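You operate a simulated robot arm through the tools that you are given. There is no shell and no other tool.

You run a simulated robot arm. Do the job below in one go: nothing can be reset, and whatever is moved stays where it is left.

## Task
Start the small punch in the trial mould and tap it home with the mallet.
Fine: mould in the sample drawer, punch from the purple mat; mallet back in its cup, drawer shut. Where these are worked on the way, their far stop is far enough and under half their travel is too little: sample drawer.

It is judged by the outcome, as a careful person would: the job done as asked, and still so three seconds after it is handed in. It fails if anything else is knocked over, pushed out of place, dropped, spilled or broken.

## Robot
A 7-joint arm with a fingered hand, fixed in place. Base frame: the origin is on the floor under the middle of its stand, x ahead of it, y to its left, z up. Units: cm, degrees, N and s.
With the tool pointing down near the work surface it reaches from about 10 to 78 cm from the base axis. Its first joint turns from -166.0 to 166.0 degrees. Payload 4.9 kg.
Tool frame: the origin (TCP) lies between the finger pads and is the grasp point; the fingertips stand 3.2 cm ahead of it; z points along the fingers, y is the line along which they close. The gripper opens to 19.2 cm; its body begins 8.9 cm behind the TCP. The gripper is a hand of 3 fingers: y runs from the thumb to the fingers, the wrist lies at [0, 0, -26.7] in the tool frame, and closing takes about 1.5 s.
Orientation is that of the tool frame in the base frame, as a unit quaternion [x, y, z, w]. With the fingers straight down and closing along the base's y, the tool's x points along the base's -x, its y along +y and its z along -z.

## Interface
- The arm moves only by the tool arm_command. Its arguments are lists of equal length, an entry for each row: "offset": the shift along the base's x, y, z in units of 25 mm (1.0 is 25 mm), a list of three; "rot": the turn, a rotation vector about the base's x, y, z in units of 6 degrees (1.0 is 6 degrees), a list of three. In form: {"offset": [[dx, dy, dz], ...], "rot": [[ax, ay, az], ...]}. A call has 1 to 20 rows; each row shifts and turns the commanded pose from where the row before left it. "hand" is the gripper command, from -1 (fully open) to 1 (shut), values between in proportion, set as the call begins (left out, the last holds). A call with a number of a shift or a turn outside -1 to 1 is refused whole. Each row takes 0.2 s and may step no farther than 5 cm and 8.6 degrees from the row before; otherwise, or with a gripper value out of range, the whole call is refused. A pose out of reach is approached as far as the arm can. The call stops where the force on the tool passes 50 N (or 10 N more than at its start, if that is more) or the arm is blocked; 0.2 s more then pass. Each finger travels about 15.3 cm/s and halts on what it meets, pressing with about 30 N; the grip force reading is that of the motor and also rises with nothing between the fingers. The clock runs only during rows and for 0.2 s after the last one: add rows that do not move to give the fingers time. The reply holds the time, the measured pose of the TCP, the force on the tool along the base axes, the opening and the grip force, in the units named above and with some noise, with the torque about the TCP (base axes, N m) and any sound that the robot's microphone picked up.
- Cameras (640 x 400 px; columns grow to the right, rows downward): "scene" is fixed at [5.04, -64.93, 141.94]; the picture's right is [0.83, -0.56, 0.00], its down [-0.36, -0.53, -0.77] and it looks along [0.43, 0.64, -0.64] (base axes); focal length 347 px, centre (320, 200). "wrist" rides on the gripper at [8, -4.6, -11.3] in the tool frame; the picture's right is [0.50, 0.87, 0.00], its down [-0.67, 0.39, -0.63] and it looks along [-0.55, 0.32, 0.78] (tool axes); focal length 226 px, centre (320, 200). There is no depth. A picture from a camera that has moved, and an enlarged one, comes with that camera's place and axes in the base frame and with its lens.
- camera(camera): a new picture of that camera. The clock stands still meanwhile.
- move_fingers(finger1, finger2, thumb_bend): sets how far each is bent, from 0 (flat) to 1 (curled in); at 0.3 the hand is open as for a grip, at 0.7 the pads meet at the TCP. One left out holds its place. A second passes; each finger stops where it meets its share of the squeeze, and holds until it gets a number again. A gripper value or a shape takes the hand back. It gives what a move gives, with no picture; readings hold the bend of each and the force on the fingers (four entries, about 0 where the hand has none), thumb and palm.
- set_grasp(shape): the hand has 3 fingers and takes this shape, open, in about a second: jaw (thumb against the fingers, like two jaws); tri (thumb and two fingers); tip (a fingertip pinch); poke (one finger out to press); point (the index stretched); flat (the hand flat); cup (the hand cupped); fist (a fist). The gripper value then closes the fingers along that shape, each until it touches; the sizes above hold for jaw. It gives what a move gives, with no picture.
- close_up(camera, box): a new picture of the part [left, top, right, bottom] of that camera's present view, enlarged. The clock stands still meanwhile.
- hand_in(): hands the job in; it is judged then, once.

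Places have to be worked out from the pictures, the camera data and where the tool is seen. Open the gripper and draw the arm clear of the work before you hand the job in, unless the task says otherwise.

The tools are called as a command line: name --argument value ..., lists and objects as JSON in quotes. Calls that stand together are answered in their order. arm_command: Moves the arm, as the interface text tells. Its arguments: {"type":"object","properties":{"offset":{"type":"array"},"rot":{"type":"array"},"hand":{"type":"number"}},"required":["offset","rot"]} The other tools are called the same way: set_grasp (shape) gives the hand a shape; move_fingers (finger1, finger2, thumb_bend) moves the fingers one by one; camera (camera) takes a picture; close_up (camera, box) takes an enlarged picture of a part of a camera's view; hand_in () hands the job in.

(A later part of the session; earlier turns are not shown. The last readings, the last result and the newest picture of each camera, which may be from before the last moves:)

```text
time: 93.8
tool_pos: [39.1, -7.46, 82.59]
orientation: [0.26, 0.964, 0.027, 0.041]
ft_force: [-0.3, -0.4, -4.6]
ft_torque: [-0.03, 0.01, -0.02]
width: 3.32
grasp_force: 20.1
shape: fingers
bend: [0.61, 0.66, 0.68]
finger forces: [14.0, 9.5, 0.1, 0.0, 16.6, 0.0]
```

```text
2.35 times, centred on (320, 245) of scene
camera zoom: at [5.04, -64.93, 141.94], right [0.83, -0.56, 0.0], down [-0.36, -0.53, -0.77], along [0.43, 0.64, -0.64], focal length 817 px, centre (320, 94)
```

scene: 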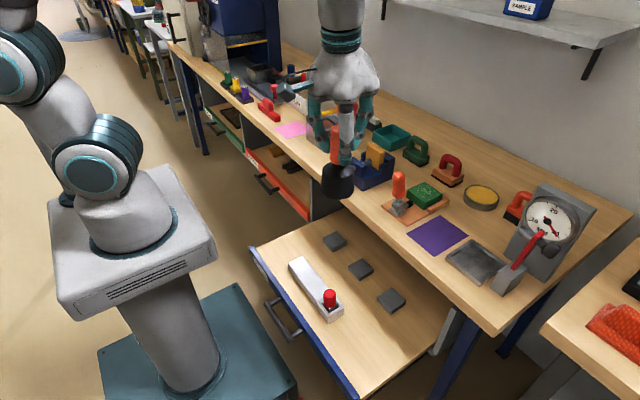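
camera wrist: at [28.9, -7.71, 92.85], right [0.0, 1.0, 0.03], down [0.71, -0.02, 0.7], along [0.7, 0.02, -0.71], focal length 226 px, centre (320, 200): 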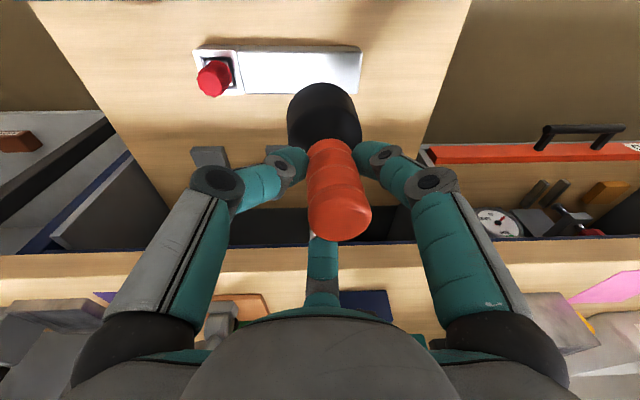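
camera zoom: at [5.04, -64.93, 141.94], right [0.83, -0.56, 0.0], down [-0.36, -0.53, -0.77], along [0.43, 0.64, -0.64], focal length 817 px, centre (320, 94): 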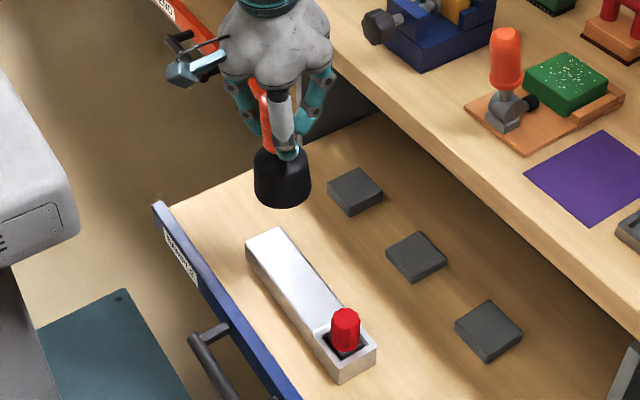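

I zoom in with the wrist camera on the punch to triangulate its height.

close_up --camera "wrist" --box '[180, 35, 270, 110]'

close_up --camera "wrist" --box '[260, 60, 400, 260]'

```text
5.33 times, centred on (225, 72) of wrist
camera zoom: at [28.9, -7.71, 92.85], right [0.0, 1.0, 0.03], down [0.71, -0.02, 0.7], along [0.7, 0.02, -0.71], focal length 1206 px, centre (827, 880)
```

zoom: 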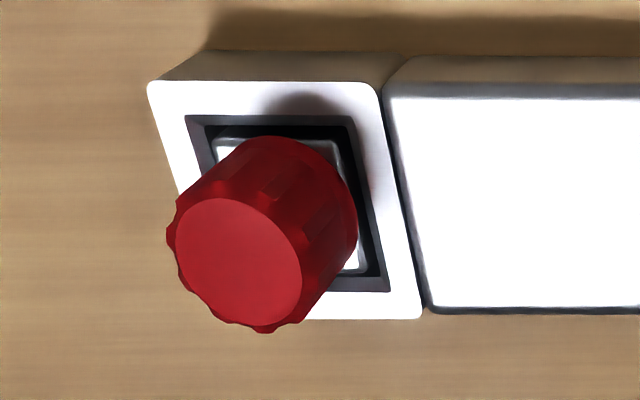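

```text
2.00 times, centred on (330, 160) of wrist
camera zoom: at [28.9, -7.71, 92.85], right [0.0, 1.0, 0.03], down [0.71, -0.02, 0.7], along [0.7, 0.02, -0.71], focal length 452 px, centre (300, 280)
```

zoom: 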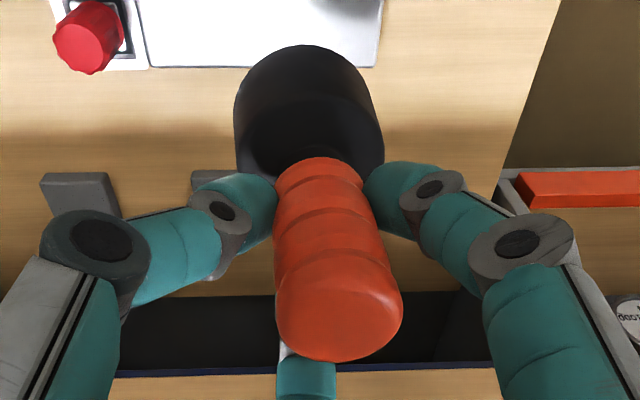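

The block top now looks about flush with the mould rim and the punch stands straight. I go back over it for one more light tap to confirm it is seated.

arm_command --offset '[[0, -0.9, 0], [0, -0.9, 0], [0, -0.9, 0], [0, -0.9, 0], [0, -0.9, 0], [0, -0.9, 0], [-0.05, 0, -0.8], [-0.05, 0, -0.8], [-0.05, 0, -0.8]]' --rot '[[0, 0, 0], [0, 0, 0], [0, 0, 0], [0, 0, 0], [0, 0, 0], [0, 0, 0], [0, 0, 0], [0, 0, 0], [0, 0, 0]]'

close_up --camera "scene" --box '[285, 215, 385, 325]'

close_up --camera "wrist" --box '[230, 30, 410, 230]'

```text
time: 95.8
tool_pos: [38.58, -20.77, 76.34]
orientation: [0.26, 0.964, 0.026, 0.042]
ft_force: [0.6, -0.4, -4.2]
ft_torque: [-0.03, -0.04, -0.02]
width: 3.28
grasp_force: 20.2
shape: fingers
bend: [0.61, 0.66, 0.68]
finger forces: [13.9, 9.6, 0.0, 0.0, 16.5, 0.0]
```

```text
3.64 times, centred on (335, 270) of scene
camera zoom: at [5.04, -64.93, 141.94], right [0.83, -0.56, 0.0], down [-0.36, -0.53, -0.77], along [0.43, 0.64, -0.64], focal length 1262 px, centre (266, -54)
```

zoom: 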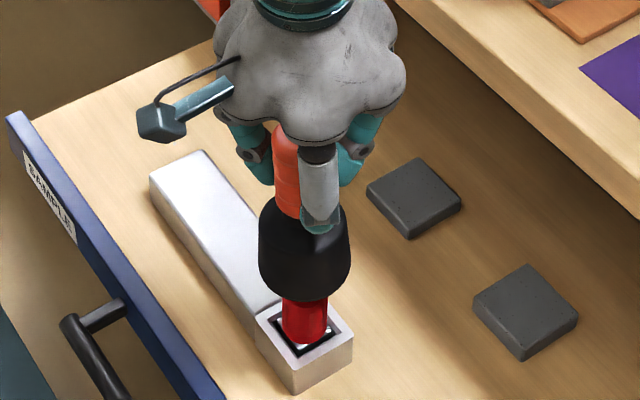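

```text
2.00 times, centred on (320, 130) of wrist
camera zoom: at [28.43, -21.11, 86.73], right [0.0, 1.0, 0.03], down [0.71, -0.02, 0.7], along [0.7, 0.02, -0.71], focal length 452 px, centre (320, 340)
```

zoom: 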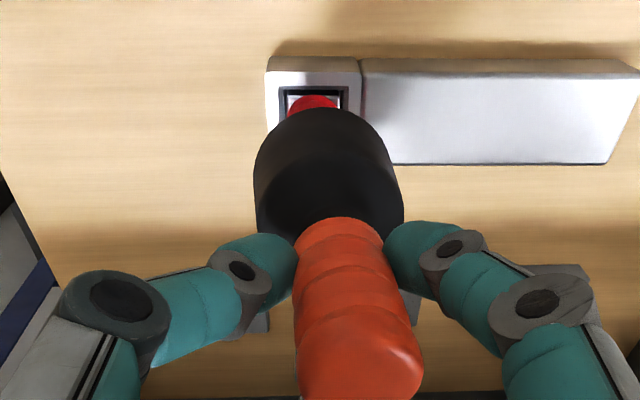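

Aligned again. A short, controlled tap: down about 4.1 cm in two quick rows, then back up.

arm_command --offset '[[0, 0, -0.75], [0, 0, -0.9]]' --rot '[[0, 0, 0], [0, 0, 0]]'

close_up --camera "scene" --box '[285, 215, 385, 325]'

```text
time: 96.4
tool_pos: [39.11, -20.99, 72.53]
orientation: [0.26, 0.964, 0.027, 0.046]
ft_force: [-1.8, -5.8, 34.5]
ft_torque: [0.14, 0.19, 0.05]
width: 3.33
grasp_force: 28.3
shape: fingers
bend: [0.6, 0.66, 0.66]
finger forces: [18.4, 11.8, 0.1, 0.0, 26.3, 0.0]
```

```text
3.64 times, centred on (335, 270) of scene
camera zoom: at [5.04, -64.93, 141.94], right [0.83, -0.56, 0.0], down [-0.36, -0.53, -0.77], along [0.43, 0.64, -0.64], focal length 1262 px, centre (266, -54)
```

zoom: 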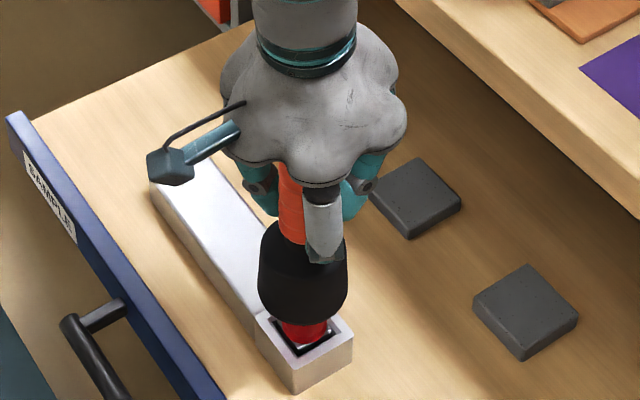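

It pressed with about 39 N and did not give way, so the punch is against a solid stop. I lift off and look at it again.

arm_command --offset '[[0, 0, 0.4], [0, 0, 0.8], [0, 0, 0.8], [0, 0, 0.8], [0, 0.9, 0.2], [0, 0.9, 0], [0, 0.9, 0], [0, 0.9, 0], [0, 0.9, 0], [0, 0.9, 0]]' --rot '[[0, 0, 0], [0, 0, 0], [0, 0, 0], [0, 0, 0], [0, 0, 0], [0, 0, 0], [0, 0, 0], [0, 0, 0], [0, 0, 0], [0, 0, 0]]'

close_up --camera "wrist" --box '[180, 35, 270, 110]'

close_up --camera "scene" --box '[315, 275, 360, 325]'

camera --camera "wrist"

```text
time: 98.6
tool_pos: [38.78, -7.31, 79.76]
orientation: [0.261, 0.964, 0.027, 0.042]
ft_force: [0.8, -0.2, -4.9]
ft_torque: [-0.07, -0.03, -0.03]
width: 3.39
grasp_force: 19.6
shape: fingers
bend: [0.6, 0.67, 0.67]
finger forces: [14.6, 8.7, 0.0, 0.0, 16.4, 0.0]
```

```text
5.33 times, centred on (225, 72) of wrist
camera zoom: at [28.52, -7.57, 90.13], right [0.0, 1.0, 0.03], down [0.71, -0.02, 0.7], along [0.7, 0.02, -0.71], focal length 1206 px, centre (827, 880)
```

zoom: 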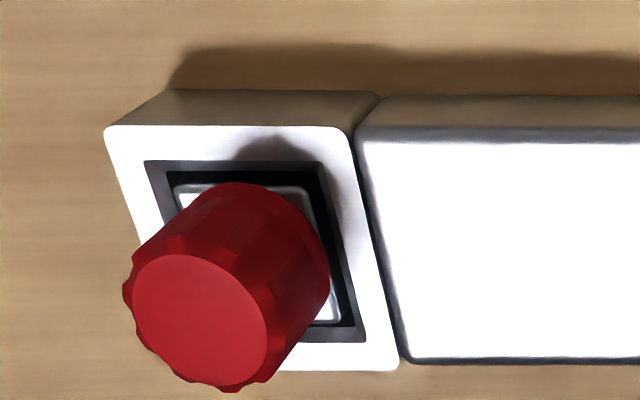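

```text
8.00 times, centred on (338, 300) of scene
camera zoom: at [5.04, -64.93, 141.94], right [0.83, -0.56, 0.0], down [-0.36, -0.53, -0.77], along [0.43, 0.64, -0.64], focal length 2777 px, centre (180, -600)
```

zoom: 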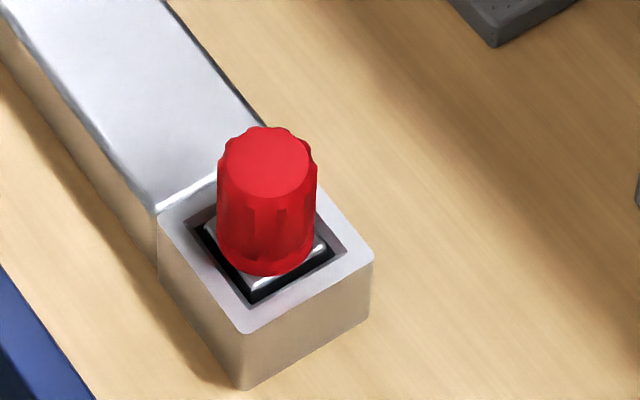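

```text
taken
camera wrist: at [28.52, -7.57, 90.13], right [0.0, 1.0, 0.03], down [0.71, -0.02, 0.7], along [0.7, 0.02, -0.71], focal length 226 px, centre (320, 200)
```

wrist: 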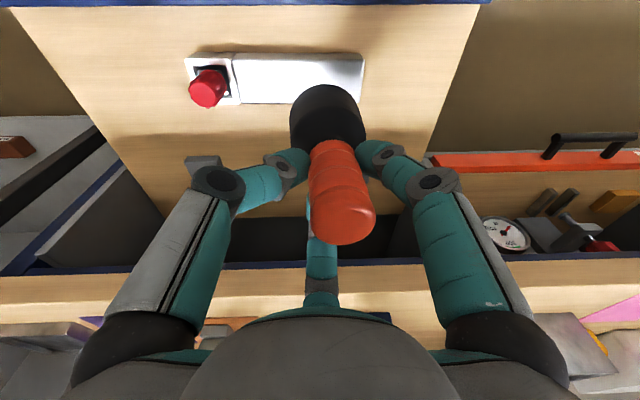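

The punch image is identical after the last tap: seated, flush with the rim and upright. Now for returning the mallet, I check its attitude in the hand.

close_up --camera "scene" --box '[260, 150, 340, 260]'

close_up --camera "wrist" --box '[260, 70, 400, 260]'

close_up --camera "scene" --box '[365, 115, 415, 165]'

```text
3.64 times, centred on (300, 205) of scene
camera zoom: at [5.04, -64.93, 141.94], right [0.83, -0.56, 0.0], down [-0.36, -0.53, -0.77], along [0.43, 0.64, -0.64], focal length 1262 px, centre (393, 182)
```

zoom: 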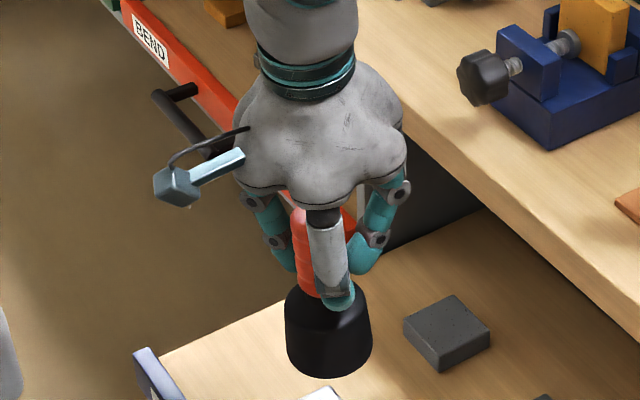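

```text
2.11 times, centred on (330, 165) of wrist
camera zoom: at [28.52, -7.57, 90.13], right [0.0, 1.0, 0.03], down [0.71, -0.02, 0.7], along [0.7, 0.02, -0.71], focal length 476 px, centre (299, 274)
```

zoom: 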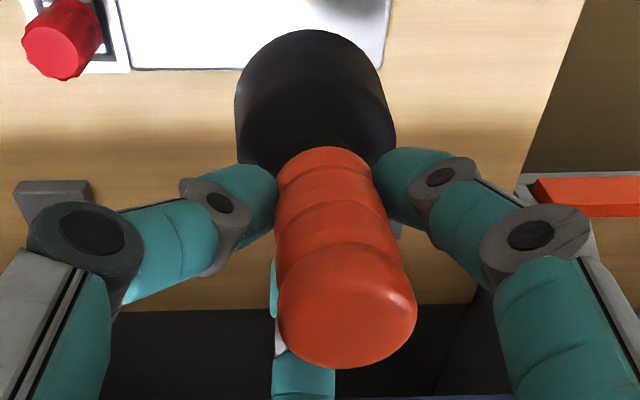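

```text
8.00 times, centred on (390, 140) of scene
camera zoom: at [5.04, -64.93, 141.94], right [0.83, -0.56, 0.0], down [-0.36, -0.53, -0.77], along [0.43, 0.64, -0.64], focal length 2777 px, centre (-240, 680)
```

zoom: 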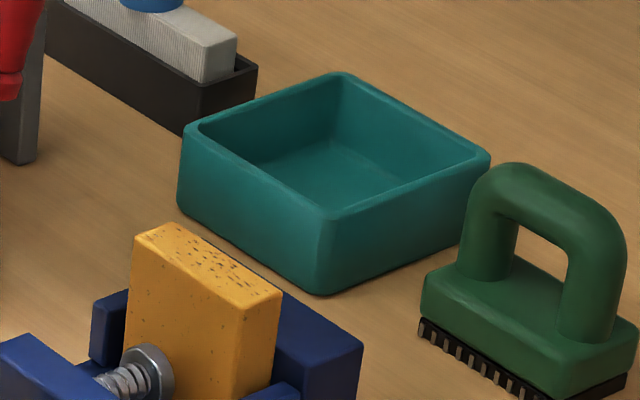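

The cup's centre works out at about (84.2, 8.75), floor z≈80.5; the mallet now sits a bit higher in my hand and leans ~4.5°. I raise it to travel height, then carry it back toward the cup, tilting outward for reach.

arm_command --offset '[[0, 0, 0.9], [0, 0, 0.9], [0, 0, 0.9], [0, 0, 0.9], [0, 0, 0.9], [0, 0, 0.9], [0, 0, 0.9], [0, 0, 0.9], [0, 0, 0.9], [0, 0, 0.9], [0, 0, 0.9], [0, 0, 0.9], [0, 0, 0.9]]' --rot '[[0, 0, 0], [0, 0, 0], [0, 0, 0], [0, 0, 0], [0, 0, 0], [0, 0, 0], [0, 0, 0], [0, 0, 0], [0, 0, 0], [0, 0, 0], [0, 0, 0], [0, 0, 0], [0, 0, 0]]'

arm_command --offset '[[0.85, 0.335, 0], [0.85, 0.335, 0], [0.85, 0.335, 0], [0.85, 0.335, 0], [0.85, 0.335, 0], [0.85, 0.335, 0], [0.85, 0.335, 0], [0.85, 0.335, 0], [0.85, 0.335, 0], [0.85, 0.335, 0], [0.85, 0.335, 0], [0.85, 0.335, 0], [0.85, 0.335, 0], [0.85, 0.335, 0], [0.85, 0.335, 0], [0.85, 0.335, 0], [0.85, 0.335, 0], [0.85, 0.335, 0]]' --rot '[[0, 0, 0], [0, 0, 0], [0, 0, 0], [0, 0, 0], [0, 0, 0], [0, 0, 0], [0, 0, 0], [0, 0, 0], [0, 0, 0], [0, 0, 0], [0, 0, 0], [0, 0, 0], [0, 0, 0], [0, -0.25, 0], [0, -0.25, 0], [0, -0.25, 0], [0, -0.25, 0], [0, -0.25, 0]]'

camera --camera "wrist"

camera --camera "scene"

```text
time: 101.4
tool_pos: [38.74, -7.43, 109.1]
orientation: [0.261, 0.964, 0.027, 0.041]
ft_force: [-0.3, -0.5, -4.5]
ft_torque: [-0.04, 0.0, 0.0]
width: 3.42
grasp_force: 19.9
shape: fingers
bend: [0.6, 0.67, 0.67]
finger forces: [14.7, 8.7, 0.1, 0.0, 16.3, 0.0]
```

```text
time: 105.2
tool_pos: [77.07, 8.0, 109.14]
orientation: [0.258, 0.959, 0.044, 0.105]
ft_force: [0.2, -0.6, -3.9]
ft_torque: [-0.03, 0.07, 0.0]
width: 3.38
grasp_force: 19.7
shape: fingers
bend: [0.6, 0.67, 0.67]
finger forces: [15.0, 8.3, 0.0, 0.0, 16.4, 0.1]
```

```text
taken
camera wrist: at [65.51, 7.66, 118.04], right [0.0, 1.0, 0.03], down [0.62, -0.02, 0.79], along [0.79, 0.02, -0.62], focal length 226 px, centre (320, 200)
```

wrist: 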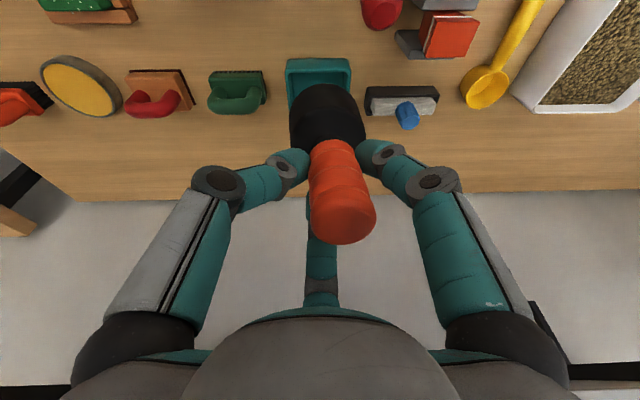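

```text
taken
```

scene: 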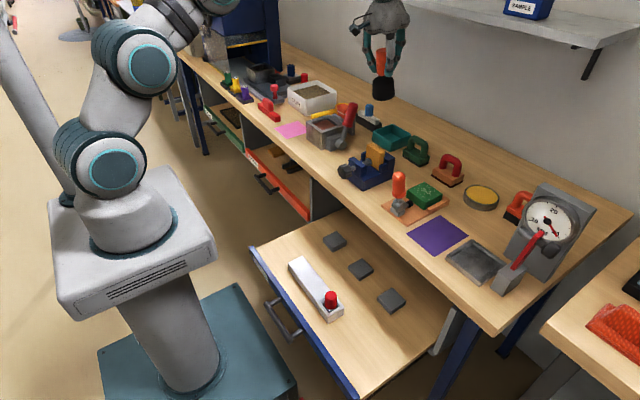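

I zoom in to measure the mallet's position and lean relative to the cup from here.

close_up --camera "wrist" --box '[260, 40, 400, 260]'

close_up --camera "scene" --box '[350, 30, 430, 180]'

```text
1.82 times, centred on (330, 150) of wrist
camera zoom: at [65.51, 7.66, 118.04], right [0.0, 1.0, 0.03], down [0.62, -0.02, 0.79], along [0.79, 0.02, -0.62], focal length 411 px, centre (302, 291)
```

zoom: 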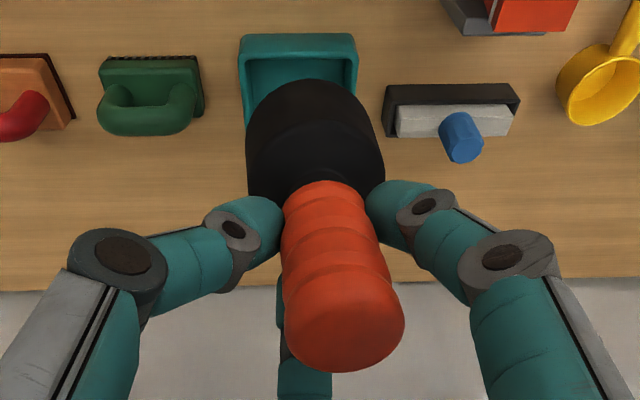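

```text
2.67 times, centred on (390, 105) of scene
camera zoom: at [5.04, -64.93, 141.94], right [0.83, -0.56, 0.0], down [-0.36, -0.53, -0.77], along [0.43, 0.64, -0.64], focal length 926 px, centre (133, 453)
```

zoom: 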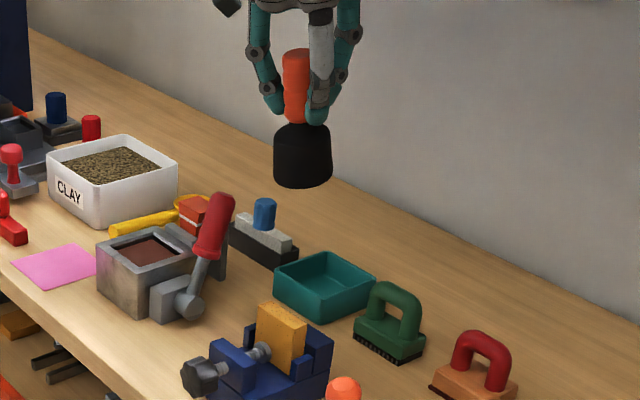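

Measured mallet bottom is at TCP+(1.0, 0.9, −10.5), matching the plan. I move to just above the cup (mallet bottom about 5 cm over the rim) and check alignment.

arm_command --offset '[[0.415, -0.023, -0.5], [0.415, -0.023, -0.6], [0.415, -0.023, -0.65], [0.415, -0.023, -0.65], [0.415, -0.023, -0.65], [0.415, -0.023, -0.69]]' --rot '[[0, 0, 0], [0, 0, 0], [0, 0, 0], [0, 0, 0], [0, 0, 0], [0, 0, 0]]'

close_up --camera "wrist" --box '[230, 10, 410, 250]'

close_up --camera "scene" --box '[350, 60, 440, 165]'

```text
time: 106.6
tool_pos: [83.06, 7.53, 99.57]
orientation: [0.258, 0.959, 0.044, 0.105]
ft_force: [0.5, -0.3, -3.7]
ft_torque: [-0.07, -0.01, 0.02]
width: 3.4
grasp_force: 19.4
shape: fingers
bend: [0.6, 0.67, 0.67]
finger forces: [15.0, 8.1, 0.0, 0.0, 16.3, 0.0]
```

```text
1.67 times, centred on (320, 130) of wrist
camera zoom: at [71.64, 7.27, 108.5], right [0.0, 1.0, 0.03], down [0.62, -0.02, 0.79], along [0.79, 0.02, -0.62], focal length 377 px, centre (320, 317)
```

zoom: 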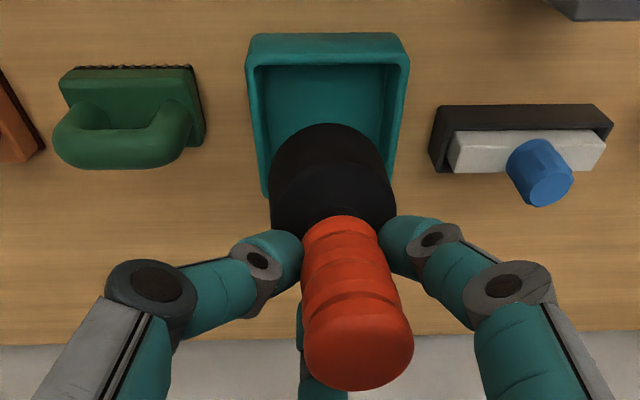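

```text
3.81 times, centred on (395, 112) of scene
camera zoom: at [5.04, -64.93, 141.94], right [0.83, -0.56, 0.0], down [-0.36, -0.53, -0.77], along [0.43, 0.64, -0.64], focal length 1322 px, centre (34, 533)
```

zoom: 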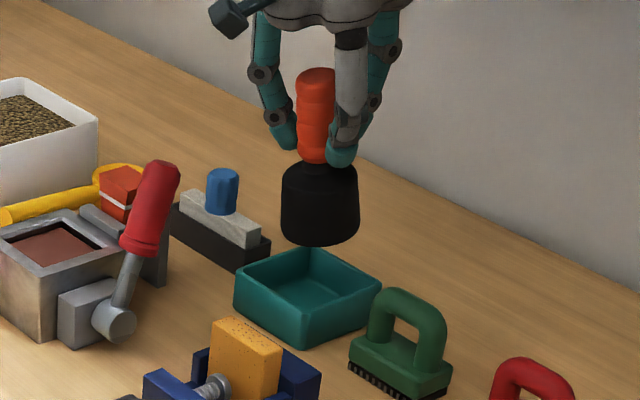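

Alignment looks good (mallet near-edge x≈81.0, centre y≈8.4 against cup centre 8.6). I nudge slightly +x, +y and lower the mallet into the cup, stopping a little above the floor.

arm_command --offset '[[0.1, 0.06, 0], [0, 0, -0.45], [0, 0, -0.45], [0, 0, -0.45], [0, 0, -0.45], [0, 0, -0.45], [0, 0, -0.45]]' --rot '[[0, 0, 0], [0, 0, 0], [0, 0, 0], [0, 0, 0], [0, 0, 0], [0, 0, 0], [0, 0, 0]]'

close_up --camera "wrist" --box '[230, 10, 410, 250]'

close_up --camera "scene" --box '[350, 60, 440, 165]'

```text
time: 108.2
tool_pos: [83.48, 7.69, 92.85]
orientation: [0.258, 0.96, 0.043, 0.104]
ft_force: [-1.4, -0.6, -4.2]
ft_torque: [-0.03, 0.03, -0.01]
width: 3.36
grasp_force: 19.7
shape: fingers
bend: [0.6, 0.67, 0.67]
finger forces: [15.0, 8.2, 0.0, 0.0, 16.3, 0.0]
```

```text
1.67 times, centred on (320, 130) of wrist
camera zoom: at [71.92, 7.42, 101.9], right [0.0, 1.0, 0.03], down [0.62, -0.02, 0.79], along [0.79, 0.02, -0.62], focal length 377 px, centre (320, 317)
```

zoom: 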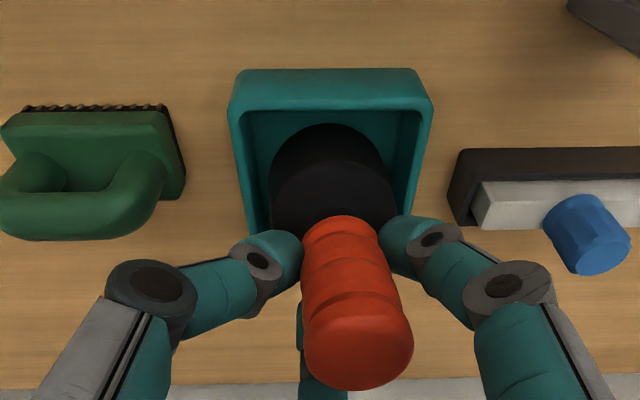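

```text
3.81 times, centred on (395, 112) of scene
camera zoom: at [5.04, -64.93, 141.94], right [0.83, -0.56, 0.0], down [-0.36, -0.53, -0.77], along [0.43, 0.64, -0.64], focal length 1322 px, centre (34, 533)
```

zoom: 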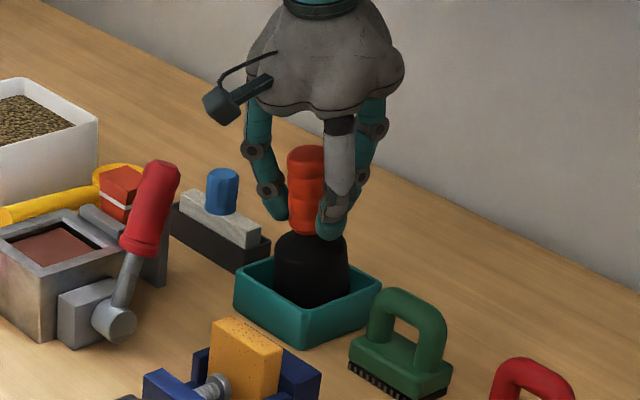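

The head is inside the cup with clearance all round. I lower in 0.25 cm steps until it touches the cup floor.

arm_command --offset '[[0, 0, -0.1], [0, 0, -0.1], [0, 0, -0.1]]' --rot '[[0, 0, 0], [0, 0, 0], [0, 0, 0]]'

```text
time: 109.0
tool_pos: [83.31, 7.65, 92.22]
orientation: [0.257, 0.96, 0.045, 0.104]
ft_force: [0.4, -0.5, -4.4]
ft_torque: [-0.03, 0.02, -0.01]
width: 3.4
grasp_force: 20.0
shape: fingers
bend: [0.6, 0.67, 0.67]
finger forces: [15.0, 8.1, 0.0, 0.1, 16.3, 0.1]
```

No contact yet (still carrying ≈4.4 N). I continue down in small steps.

arm_command --offset '[[0, 0, -0.1], [0, 0, -0.1]]' --rot '[[0, 0, 0], [0, 0, 0]]'

```text
time: 109.6
tool_pos: [83.51, 7.56, 91.86]
orientation: [0.258, 0.959, 0.043, 0.105]
ft_force: [1.6, 0.0, 0.5]
ft_torque: [-0.04, 0.07, 0.04]
width: 3.36
grasp_force: 21.0
shape: fingers
bend: [0.6, 0.67, 0.67]
finger forces: [15.4, 9.0, 0.0, 0.1, 17.3, 0.0]
```

The cup floor now carries the mallet's weight. I loosen the fingers gradually, the bench-side finger easing off so the mallet settles upright gently.

move_fingers --finger1 0.58 --finger2 0.64 --thumb_bend 0.63

move_fingers --finger1 0.56 --finger2 0.6 --thumb_bend 0.58

close_up --camera "wrist" --box '[230, 10, 410, 250]'

close_up --camera "scene" --box '[350, 60, 440, 165]'

```text
time: 110.6
tool_pos: [83.36, 7.64, 91.79]
orientation: [0.258, 0.959, 0.044, 0.104]
ft_force: [1.6, -0.2, 0.1]
ft_torque: [-0.04, -0.05, -0.01]
width: 4.21
grasp_force: 0.6
shape: fingers
bend: [0.57, 0.63, 0.63]
finger forces: [0.0, 0.9, 0.0, 0.0, 0.0, 0.0]
```

```text
time: 111.6
tool_pos: [83.44, 7.67, 91.78]
orientation: [0.258, 0.96, 0.045, 0.104]
ft_force: [0.3, -0.3, -0.2]
ft_torque: [0.0, 0.01, 0.03]
width: 5.6
grasp_force: 0.1
shape: fingers
bend: [0.56, 0.6, 0.57]
finger forces: [0.0, 0.0, 0.0, 0.0, 0.1, 0.0]
```

```text
1.67 times, centred on (320, 130) of wrist
camera zoom: at [71.89, 7.31, 100.66], right [0.0, 1.0, 0.03], down [0.62, -0.02, 0.79], along [0.79, 0.02, -0.62], focal length 377 px, centre (320, 317)
```

zoom: 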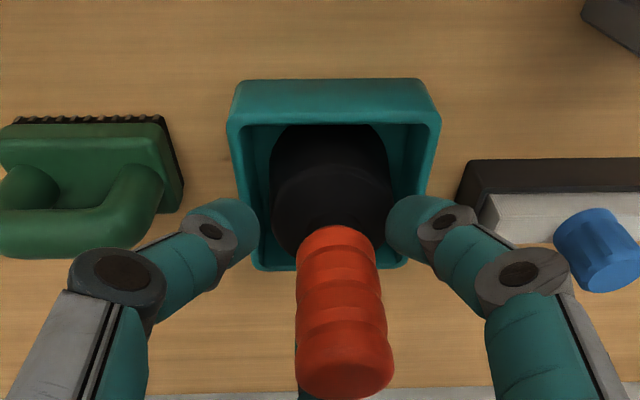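

```text
3.81 times, centred on (395, 112) of scene
camera zoom: at [5.04, -64.93, 141.94], right [0.83, -0.56, 0.0], down [-0.36, -0.53, -0.77], along [0.43, 0.64, -0.64], focal length 1322 px, centre (34, 533)
```

zoom: 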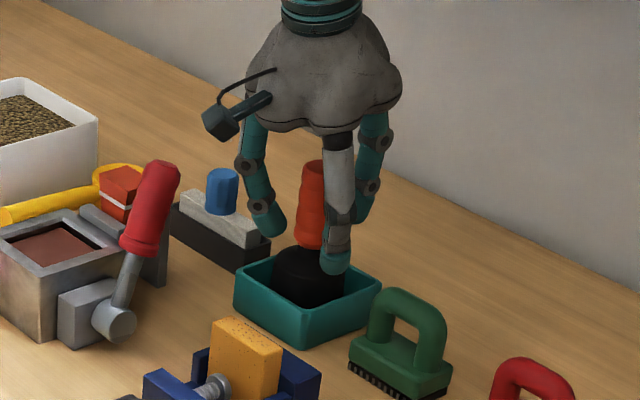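

The mallet has righted itself in the cup and the fingers are free. I open a bit wider and rise straight up off the handle.

move_fingers --finger1 0.5 --finger2 0.5 --thumb_bend 0.5

arm_command --offset '[[0, 0, 0.3], [0, 0, 0.4], [0, 0, 0.5], [0, 0, 0.6], [0, 0, 0.7], [-0.1, 0, 0.7], [-0.5, 0, 0.6], [-0.7, 0, 0.5], [-0.9, 0, 0.3], [-0.9, 0, 0.2]]' --rot '[[0, 0, 0], [0, 0, 0], [0, 0, 0], [0, 0, 0], [0, 0, 0], [0, 0, 0], [0, 0, 0], [0, 0, 0], [0, 0, 0], [0, 0, 0]]'

camera --camera "wrist"

camera --camera "scene"

close_up --camera "scene" --box '[350, 85, 430, 165]'

```text
time: 112.6
tool_pos: [83.47, 7.69, 91.71]
orientation: [0.258, 0.959, 0.044, 0.104]
ft_force: [-0.3, 0.0, 0.4]
ft_torque: [0.01, 0.0, -0.02]
width: 8.37
grasp_force: 0.0
shape: fingers
bend: [0.5, 0.5, 0.5]
finger forces: [0.1, 0.0, 0.0, 0.0, 0.0, 0.0]
```

```text
time: 114.8
tool_pos: [75.65, 7.71, 103.69]
orientation: [0.257, 0.96, 0.044, 0.104]
ft_force: [-0.5, 0.8, -0.6]
ft_torque: [0.0, 0.0, -0.01]
width: 8.38
grasp_force: 0.0
shape: fingers
bend: [0.5, 0.5, 0.5]
finger forces: [0.0, 0.1, 0.0, 0.0, 0.0, 0.1]
```

```text
taken
camera wrist: at [64.17, 7.37, 112.65], right [0.0, 1.0, 0.03], down [0.62, -0.02, 0.79], along [0.79, 0.02, -0.62], focal length 226 px, centre (320, 200)
```

wrist: 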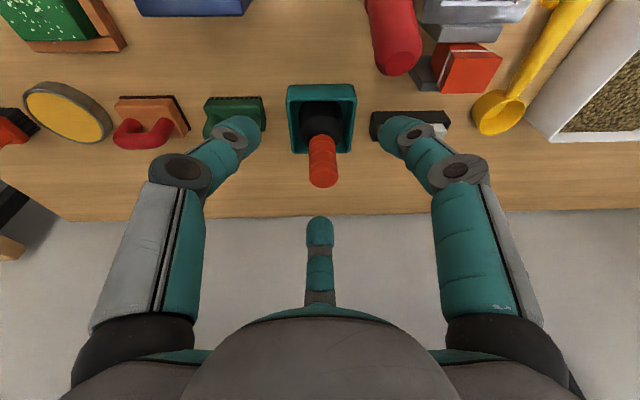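

```text
taken
```

scene: 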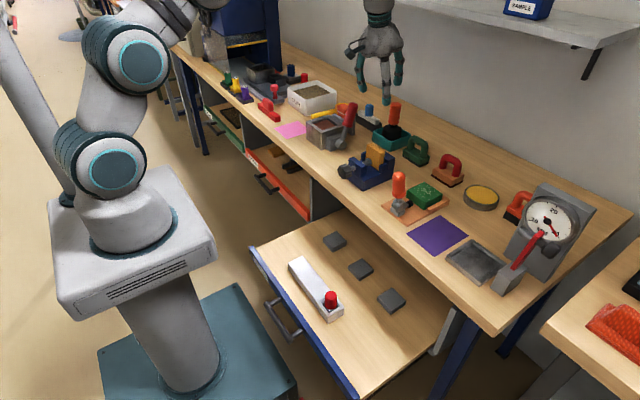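

```text
5.00 times, centred on (390, 125) of scene
camera zoom: at [5.04, -64.93, 141.94], right [0.83, -0.56, 0.0], down [-0.36, -0.53, -0.77], along [0.43, 0.64, -0.64], focal length 1736 px, centre (-30, 575)
```

zoom: 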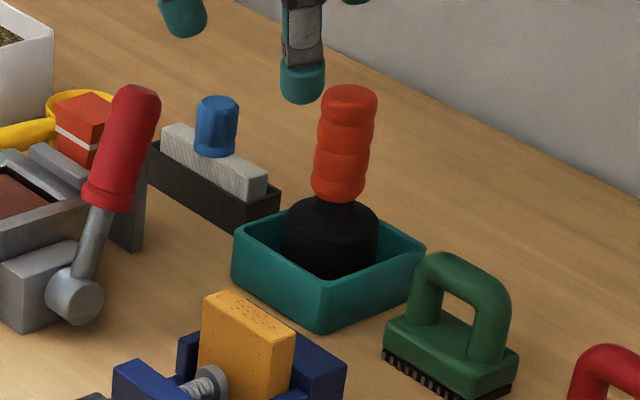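

The mallet is back in its cup as it was. Now I level the hand and travel back toward the open drawer to close it.

arm_command --offset '[[-0.91, -0.454, 0], [-0.91, -0.454, 0], [-0.91, -0.454, 0], [-0.91, -0.454, 0], [-0.91, -0.454, 0], [-0.91, -0.454, 0], [-0.91, -0.454, 0], [-0.91, -0.454, 0], [-0.91, -0.454, 0], [-0.91, -0.454, 0], [-0.91, -0.454, 0], [-0.91, -0.454, 0], [-0.91, -0.454, 0], [-0.91, -0.454, 0], [-0.91, -0.454, 0], [-0.91, -0.454, 0], [-0.91, -0.454, 0], [-0.91, -0.454, 0], [-0.91, -0.454, 0], [-0.91, -0.454, 0]]' --rot '[[-0.05, 0.357, 0], [-0.05, 0.357, 0], [-0.05, 0.357, 0], [-0.05, 0.357, 0], [-0.05, 0.357, 0], [-0.05, 0.357, 0], [0, 0, 0], [0, 0, 0], [0, 0, 0], [0, 0, 0], [0, 0, 0], [0, 0, 0], [0, 0, 0], [0, 0, 0], [0, 0, 0], [0, 0, 0], [0, 0, 0], [0, 0, 0], [0, 0, 0], [0, 0, 0]]'

camera --camera "wrist"

camera --camera "scene"

```text
time: 119.0
tool_pos: [30.07, -15.07, 103.84]
orientation: [0.259, 0.966, 0.0, 0.0]
ft_force: [-0.9, -0.1, 0.3]
ft_torque: [0.04, -0.02, 0.01]
width: 8.38
grasp_force: 0.1
shape: fingers
bend: [0.5, 0.5, 0.5]
finger forces: [0.0, 0.0, 0.0, 0.0, 0.0, 0.0]
```

```text
taken
camera wrist: at [20.85, -15.05, 115.06], right [0.0, 1.0, 0.0], down [0.78, 0.0, 0.63], along [0.63, 0.0, -0.78], focal length 226 px, centre (320, 200)
```

wrist: 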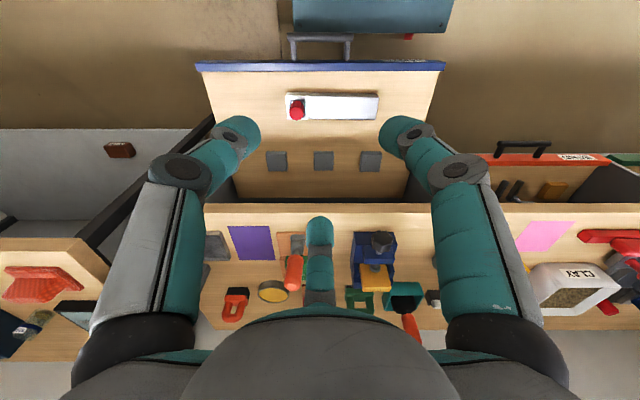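

```text
taken
```

scene: 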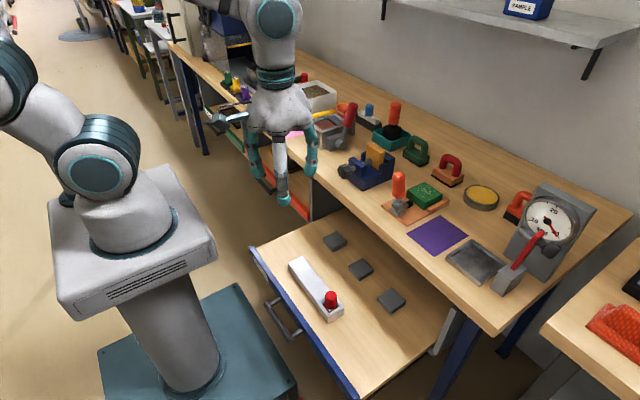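

The hand is vertical again. I zoom in on the drawer handle and the punch for exact positions.

close_up --camera "wrist" --box '[240, 15, 420, 135]'

```text
3.33 times, centred on (330, 75) of wrist
camera zoom: at [20.85, -15.05, 115.06], right [0.0, 1.0, 0.0], down [0.78, 0.0, 0.63], along [0.63, 0.0, -0.78], focal length 754 px, centre (287, 617)
```

zoom: 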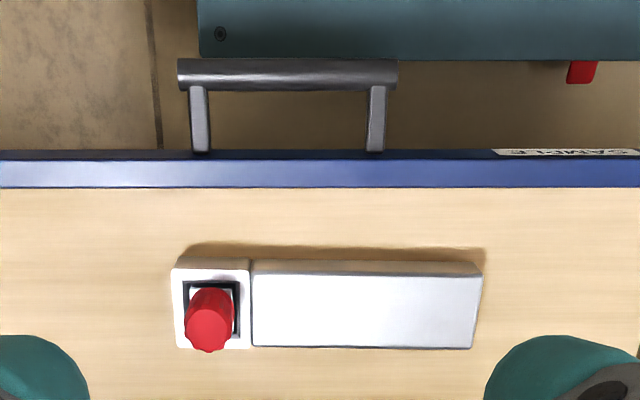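

Bar centre is at x≈24.3, y≈−15.05; panel face x≈29.0. I set the fingers as before (bench-side finger narrow) and descend above the handle.

move_fingers --finger1 0.48 --finger2 0.6 --thumb_bend 0.48

arm_command --offset '[[-0.23, 0, -0.9], [-0.23, 0, -0.9], [-0.23, 0, -0.9], [-0.23, 0, -0.9], [-0.23, 0, -0.9], [-0.23, 0, -0.9], [-0.23, 0, -0.9], [-0.23, 0, -0.9], [-0.23, 0, -0.9], [-0.23, 0, -0.9], [-0.23, 0, -0.9], [-0.22, 0, -0.9], [0, 0, -0.9], [0, 0, -0.9], [0, 0, -0.9]]' --rot '[[0, 0, 0], [0, 0, 0], [0, 0, 0], [0, 0, 0], [0, 0, 0], [0, 0, 0], [0, 0, 0], [0, 0, 0], [0, 0, 0], [0, 0, 0], [0, 0, 0], [0, 0, 0], [0, 0, 0], [0, 0, 0], [0, 0, 0]]'

camera --camera "wrist"

close_up --camera "scene" --box '[220, 200, 360, 340]'

```text
time: 120.0
tool_pos: [30.03, -15.06, 103.8]
orientation: [0.26, 0.966, 0.0, -0.001]
ft_force: [0.0, -0.9, -1.0]
ft_torque: [0.01, 0.02, 0.0]
width: 9.25
grasp_force: 0.0
shape: fingers
bend: [0.48, 0.6, 0.48]
finger forces: [0.0, 0.0, 0.1, 0.0, 0.0, 0.0]
```

```text
time: 123.2
tool_pos: [23.16, -14.9, 69.94]
orientation: [0.259, 0.966, 0.0, 0.0]
ft_force: [0.1, -0.5, -0.4]
ft_torque: [0.03, 0.0, 0.01]
width: 9.24
grasp_force: 0.0
shape: fingers
bend: [0.48, 0.6, 0.48]
finger forces: [0.1, 0.0, 0.0, 0.0, 0.0, 0.0]
```

```text
taken
camera wrist: at [13.94, -14.98, 81.18], right [0.0, 1.0, 0.0], down [0.78, 0.0, 0.63], along [0.63, 0.0, -0.78], focal length 226 px, centre (320, 200)
```

wrist: 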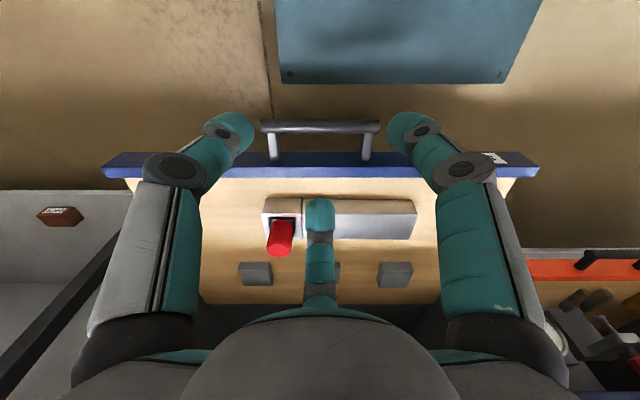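

```text
2.86 times, centred on (290, 270) of scene
camera zoom: at [5.04, -64.93, 141.94], right [0.83, -0.56, 0.0], down [-0.36, -0.53, -0.77], along [0.43, 0.64, -0.64], focal length 992 px, centre (406, 0)
```

zoom: 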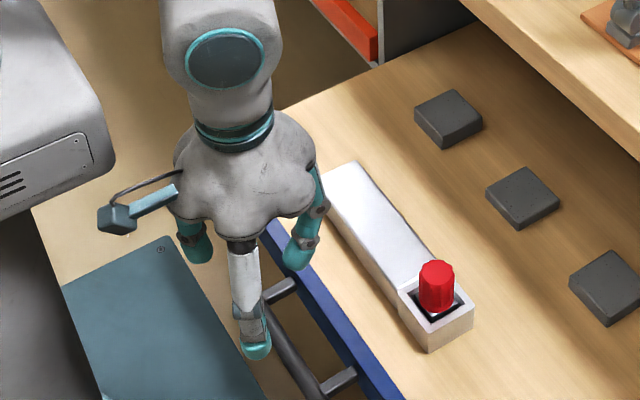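

Aligned: the bar at x≈24.2 will sit between the bench-side finger and the others. I descend in two stages.

arm_command --offset '[[0, -0.03, -0.7], [0, -0.03, -0.7], [0, 0, -0.7], [0, 0, -0.7], [0, 0, -0.7], [0, 0, -0.6]]' --rot '[[0, 0, 0], [0, 0, 0], [0, 0, 0], [0, 0, 0], [0, 0, 0], [0, 0, 0]]'

camera --camera "wrist"

```text
time: 124.6
tool_pos: [23.13, -15.26, 59.65]
orientation: [0.259, 0.966, 0.0, 0.001]
ft_force: [-0.4, 0.6, 0.0]
ft_torque: [0.0, 0.03, 0.02]
width: 9.24
grasp_force: 0.0
shape: fingers
bend: [0.48, 0.6, 0.48]
finger forces: [0.0, 0.0, 0.0, 0.0, 0.0, 0.0]
```

```text
taken
camera wrist: at [13.91, -15.22, 71.03], right [0.0, 1.0, 0.0], down [0.77, 0.0, 0.63], along [0.63, 0.0, -0.77], focal length 226 px, centre (320, 200)
```

wrist: 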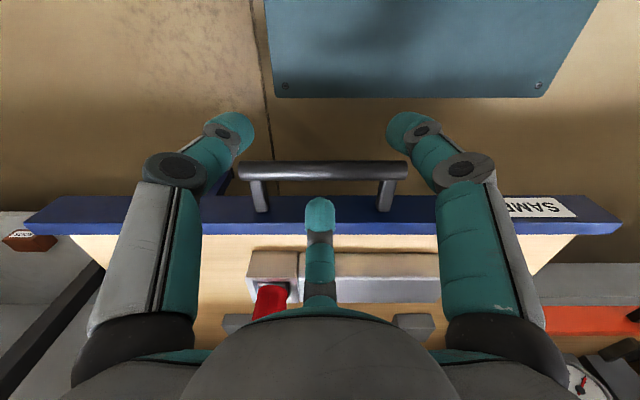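

Still clear. I lower the remaining 4.6 cm so the bar sits between the fingers.

arm_command --offset '[[0, 0, -0.31], [0, 0, -0.31], [0, 0, -0.31], [0, 0, -0.31], [0, 0, -0.31], [0, 0, -0.31]]' --rot '[[0, 0, 0], [0, 0, 0], [0, 0, 0], [0, 0, 0], [0, 0, 0], [0, 0, 0]]'

camera --camera "wrist"

```text
time: 126.0
tool_pos: [23.04, -15.07, 55.06]
orientation: [0.26, 0.966, 0.0, -0.001]
ft_force: [-5.5, 0.8, 4.8]
ft_torque: [0.02, -0.31, 0.05]
width: 9.22
grasp_force: 3.5
shape: fingers
bend: [0.48, 0.62, 0.48]
finger forces: [0.0, 6.5, 0.0, 0.0, 0.0, 0.0]
```

```text
taken
camera wrist: at [13.82, -15.1, 66.42], right [0.0, 1.0, 0.0], down [0.78, 0.0, 0.63], along [0.63, 0.0, -0.78], focal length 226 px, centre (320, 200)
```

wrist: 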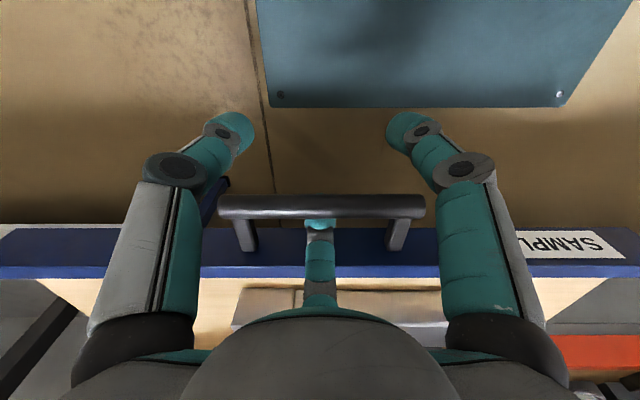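

The bench-side finger is in the gap, lightly touching the panel. I close the thumb and finger1 onto the bar so I can push it.

move_fingers --finger1 0.7 --finger2 0.66 --thumb_bend 0.7

arm_command --offset '[[0.2, 0, 0], [0.3, 0, 0], [0.3, 0, 0], [0.3, 0, 0]]' --rot '[[0, 0, 0], [0, 0, 0], [0, 0, 0], [0, 0, 0]]'

camera --camera "wrist"

close_up --camera "scene" --box '[220, 200, 380, 340]'

```text
time: 127.0
tool_pos: [23.13, -15.18, 55.17]
orientation: [0.26, 0.966, 0.001, 0.001]
ft_force: [2.8, 0.1, -2.1]
ft_torque: [0.04, -0.04, -0.03]
width: 0.34
grasp_force: 1.6
shape: fingers
bend: [0.7, 0.64, 0.7]
finger forces: [0.0, 2.9, 0.0, 0.0, 0.0, 0.0]
```

```text
time: 128.0
tool_pos: [25.91, -15.27, 55.09]
orientation: [0.26, 0.966, 0.0, 0.0]
ft_force: [-3.8, 1.7, -4.2]
ft_torque: [0.01, -0.01, 0.01]
width: 0.33
grasp_force: 5.0
shape: fingers
bend: [0.7, 0.66, 0.7]
finger forces: [0.0, 6.8, 0.1, 0.0, 2.4, 0.0]
```

```text
taken
camera wrist: at [16.65, -15.19, 66.39], right [0.0, 1.0, 0.0], down [0.78, 0.0, 0.63], along [0.63, 0.0, -0.78], focal length 226 px, centre (320, 200)
```

wrist: 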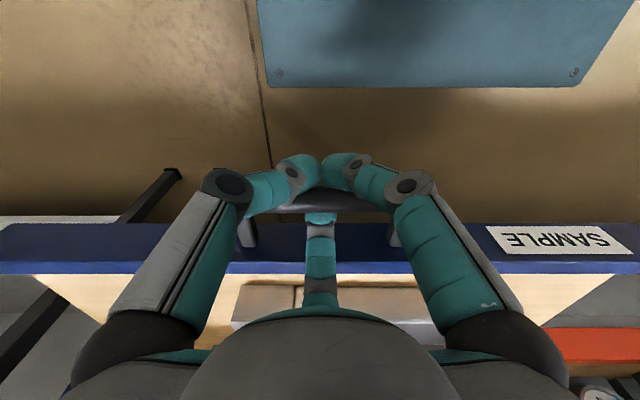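

```text
2.86 times, centred on (300, 270) of scene
camera zoom: at [5.04, -64.93, 141.94], right [0.83, -0.56, 0.0], down [-0.36, -0.53, -0.77], along [0.43, 0.64, -0.64], focal length 992 px, centre (377, 0)
```

zoom: 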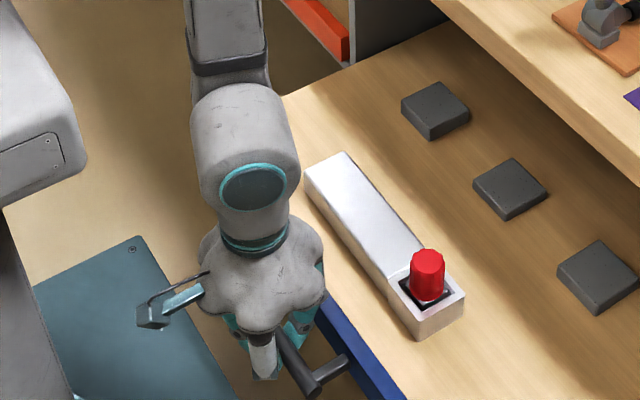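

The drawer is moving in with about 4 N. I keep pushing gently with the hand vertical until the bench edge gets near.

arm_command --offset '[[0.3, 0, 0], [0.3, 0, 0], [0.3, 0, 0], [0.3, 0, 0], [0.3, 0, 0], [0.3, 0, 0], [0.3, 0, 0], [0.3, 0, 0], [0.3, 0, 0], [0.3, 0, 0], [0.3, 0, 0], [0.3, 0, 0]]' --rot '[[0, 0, 0], [0, 0, 0], [0, 0, 0], [0, 0, 0], [0, 0, 0], [0, 0, 0], [0, 0, 0], [0, 0, 0], [0, 0, 0], [0, 0, 0], [0, 0, 0], [0, 0, 0]]'

camera --camera "wrist"

camera --camera "scene"

```text
time: 130.6
tool_pos: [34.86, -15.19, 55.06]
orientation: [0.259, 0.966, -0.001, 0.001]
ft_force: [-4.4, 1.7, -1.3]
ft_torque: [0.01, -0.13, 0.01]
width: 0.35
grasp_force: 4.9
shape: fingers
bend: [0.7, 0.66, 0.7]
finger forces: [0.0, 7.9, 0.1, 0.0, 1.9, 0.1]
```

```text
taken
camera wrist: at [25.67, -15.16, 66.35], right [0.0, 1.0, 0.0], down [0.77, 0.0, 0.63], along [0.63, 0.0, -0.77], focal length 226 px, centre (320, 200)
```

wrist: 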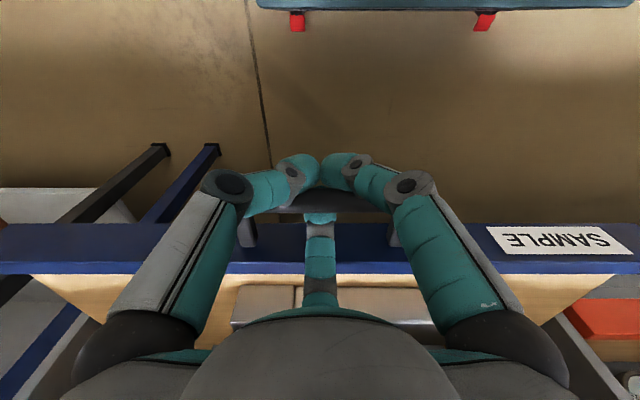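

```text
taken
```

scene: 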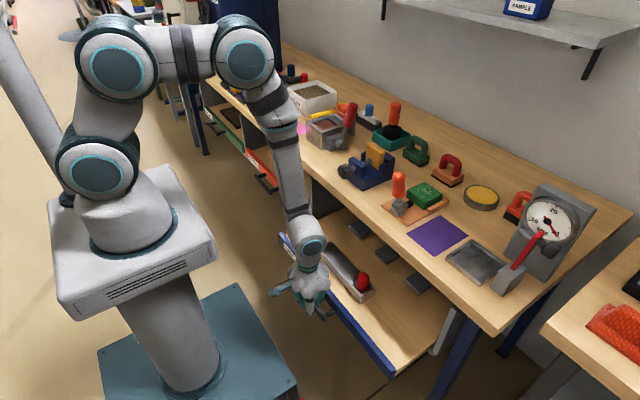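

The drawer follows smoothly. I now push on while tilting the hand 24° so it passes under the bench edge.

arm_command --offset '[[0.25, 0, 0], [0.25, 0, 0], [0.25, 0, 0], [0.25, 0, 0], [0.25, 0, 0], [0.25, 0, 0], [0.25, 0, 0], [0.25, 0, 0]]' --rot '[[0, -0.5, 0], [0, -0.5, 0], [0, -0.5, 0], [0, -0.5, 0], [0, -0.5, 0], [0, -0.5, 0], [0, -0.5, 0], [0, -0.5, 0]]'

camera --camera "wrist"

camera --camera "scene"

```text
time: 132.4
tool_pos: [39.74, -15.16, 54.98]
orientation: [0.255, 0.945, 0.055, 0.196]
ft_force: [-5.5, 5.1, -9.8]
ft_torque: [0.18, 0.17, -0.06]
width: 0.5
grasp_force: 6.5
shape: fingers
bend: [0.69, 0.65, 0.69]
finger forces: [1.9, 1.9, 0.1, 0.0, 9.4, 0.0]
```

```text
taken
camera wrist: at [26.8, -15.23, 61.71], right [0.0, 1.0, 0.01], down [0.46, -0.01, 0.89], along [0.89, 0.0, -0.46], focal length 226 px, centre (320, 200)
```

wrist: 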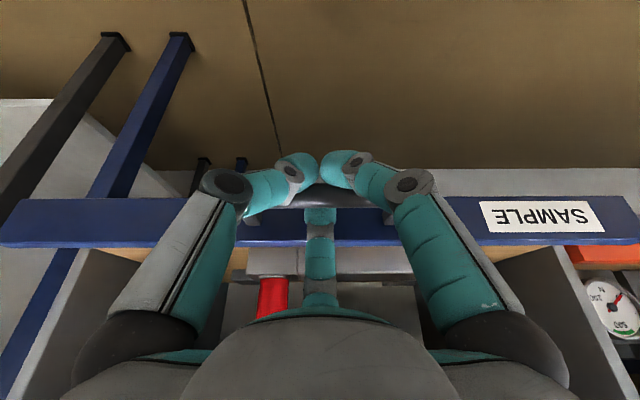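

```text
taken
```

scene: 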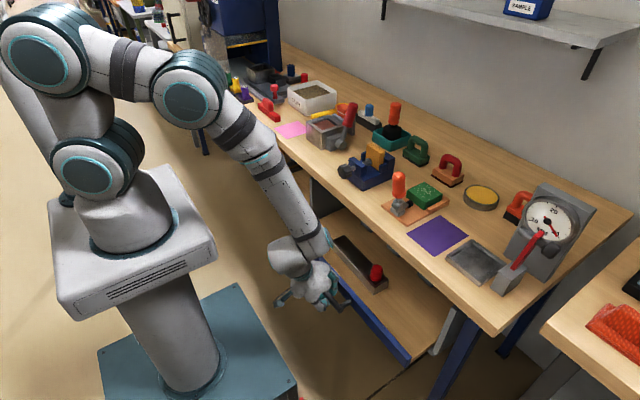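

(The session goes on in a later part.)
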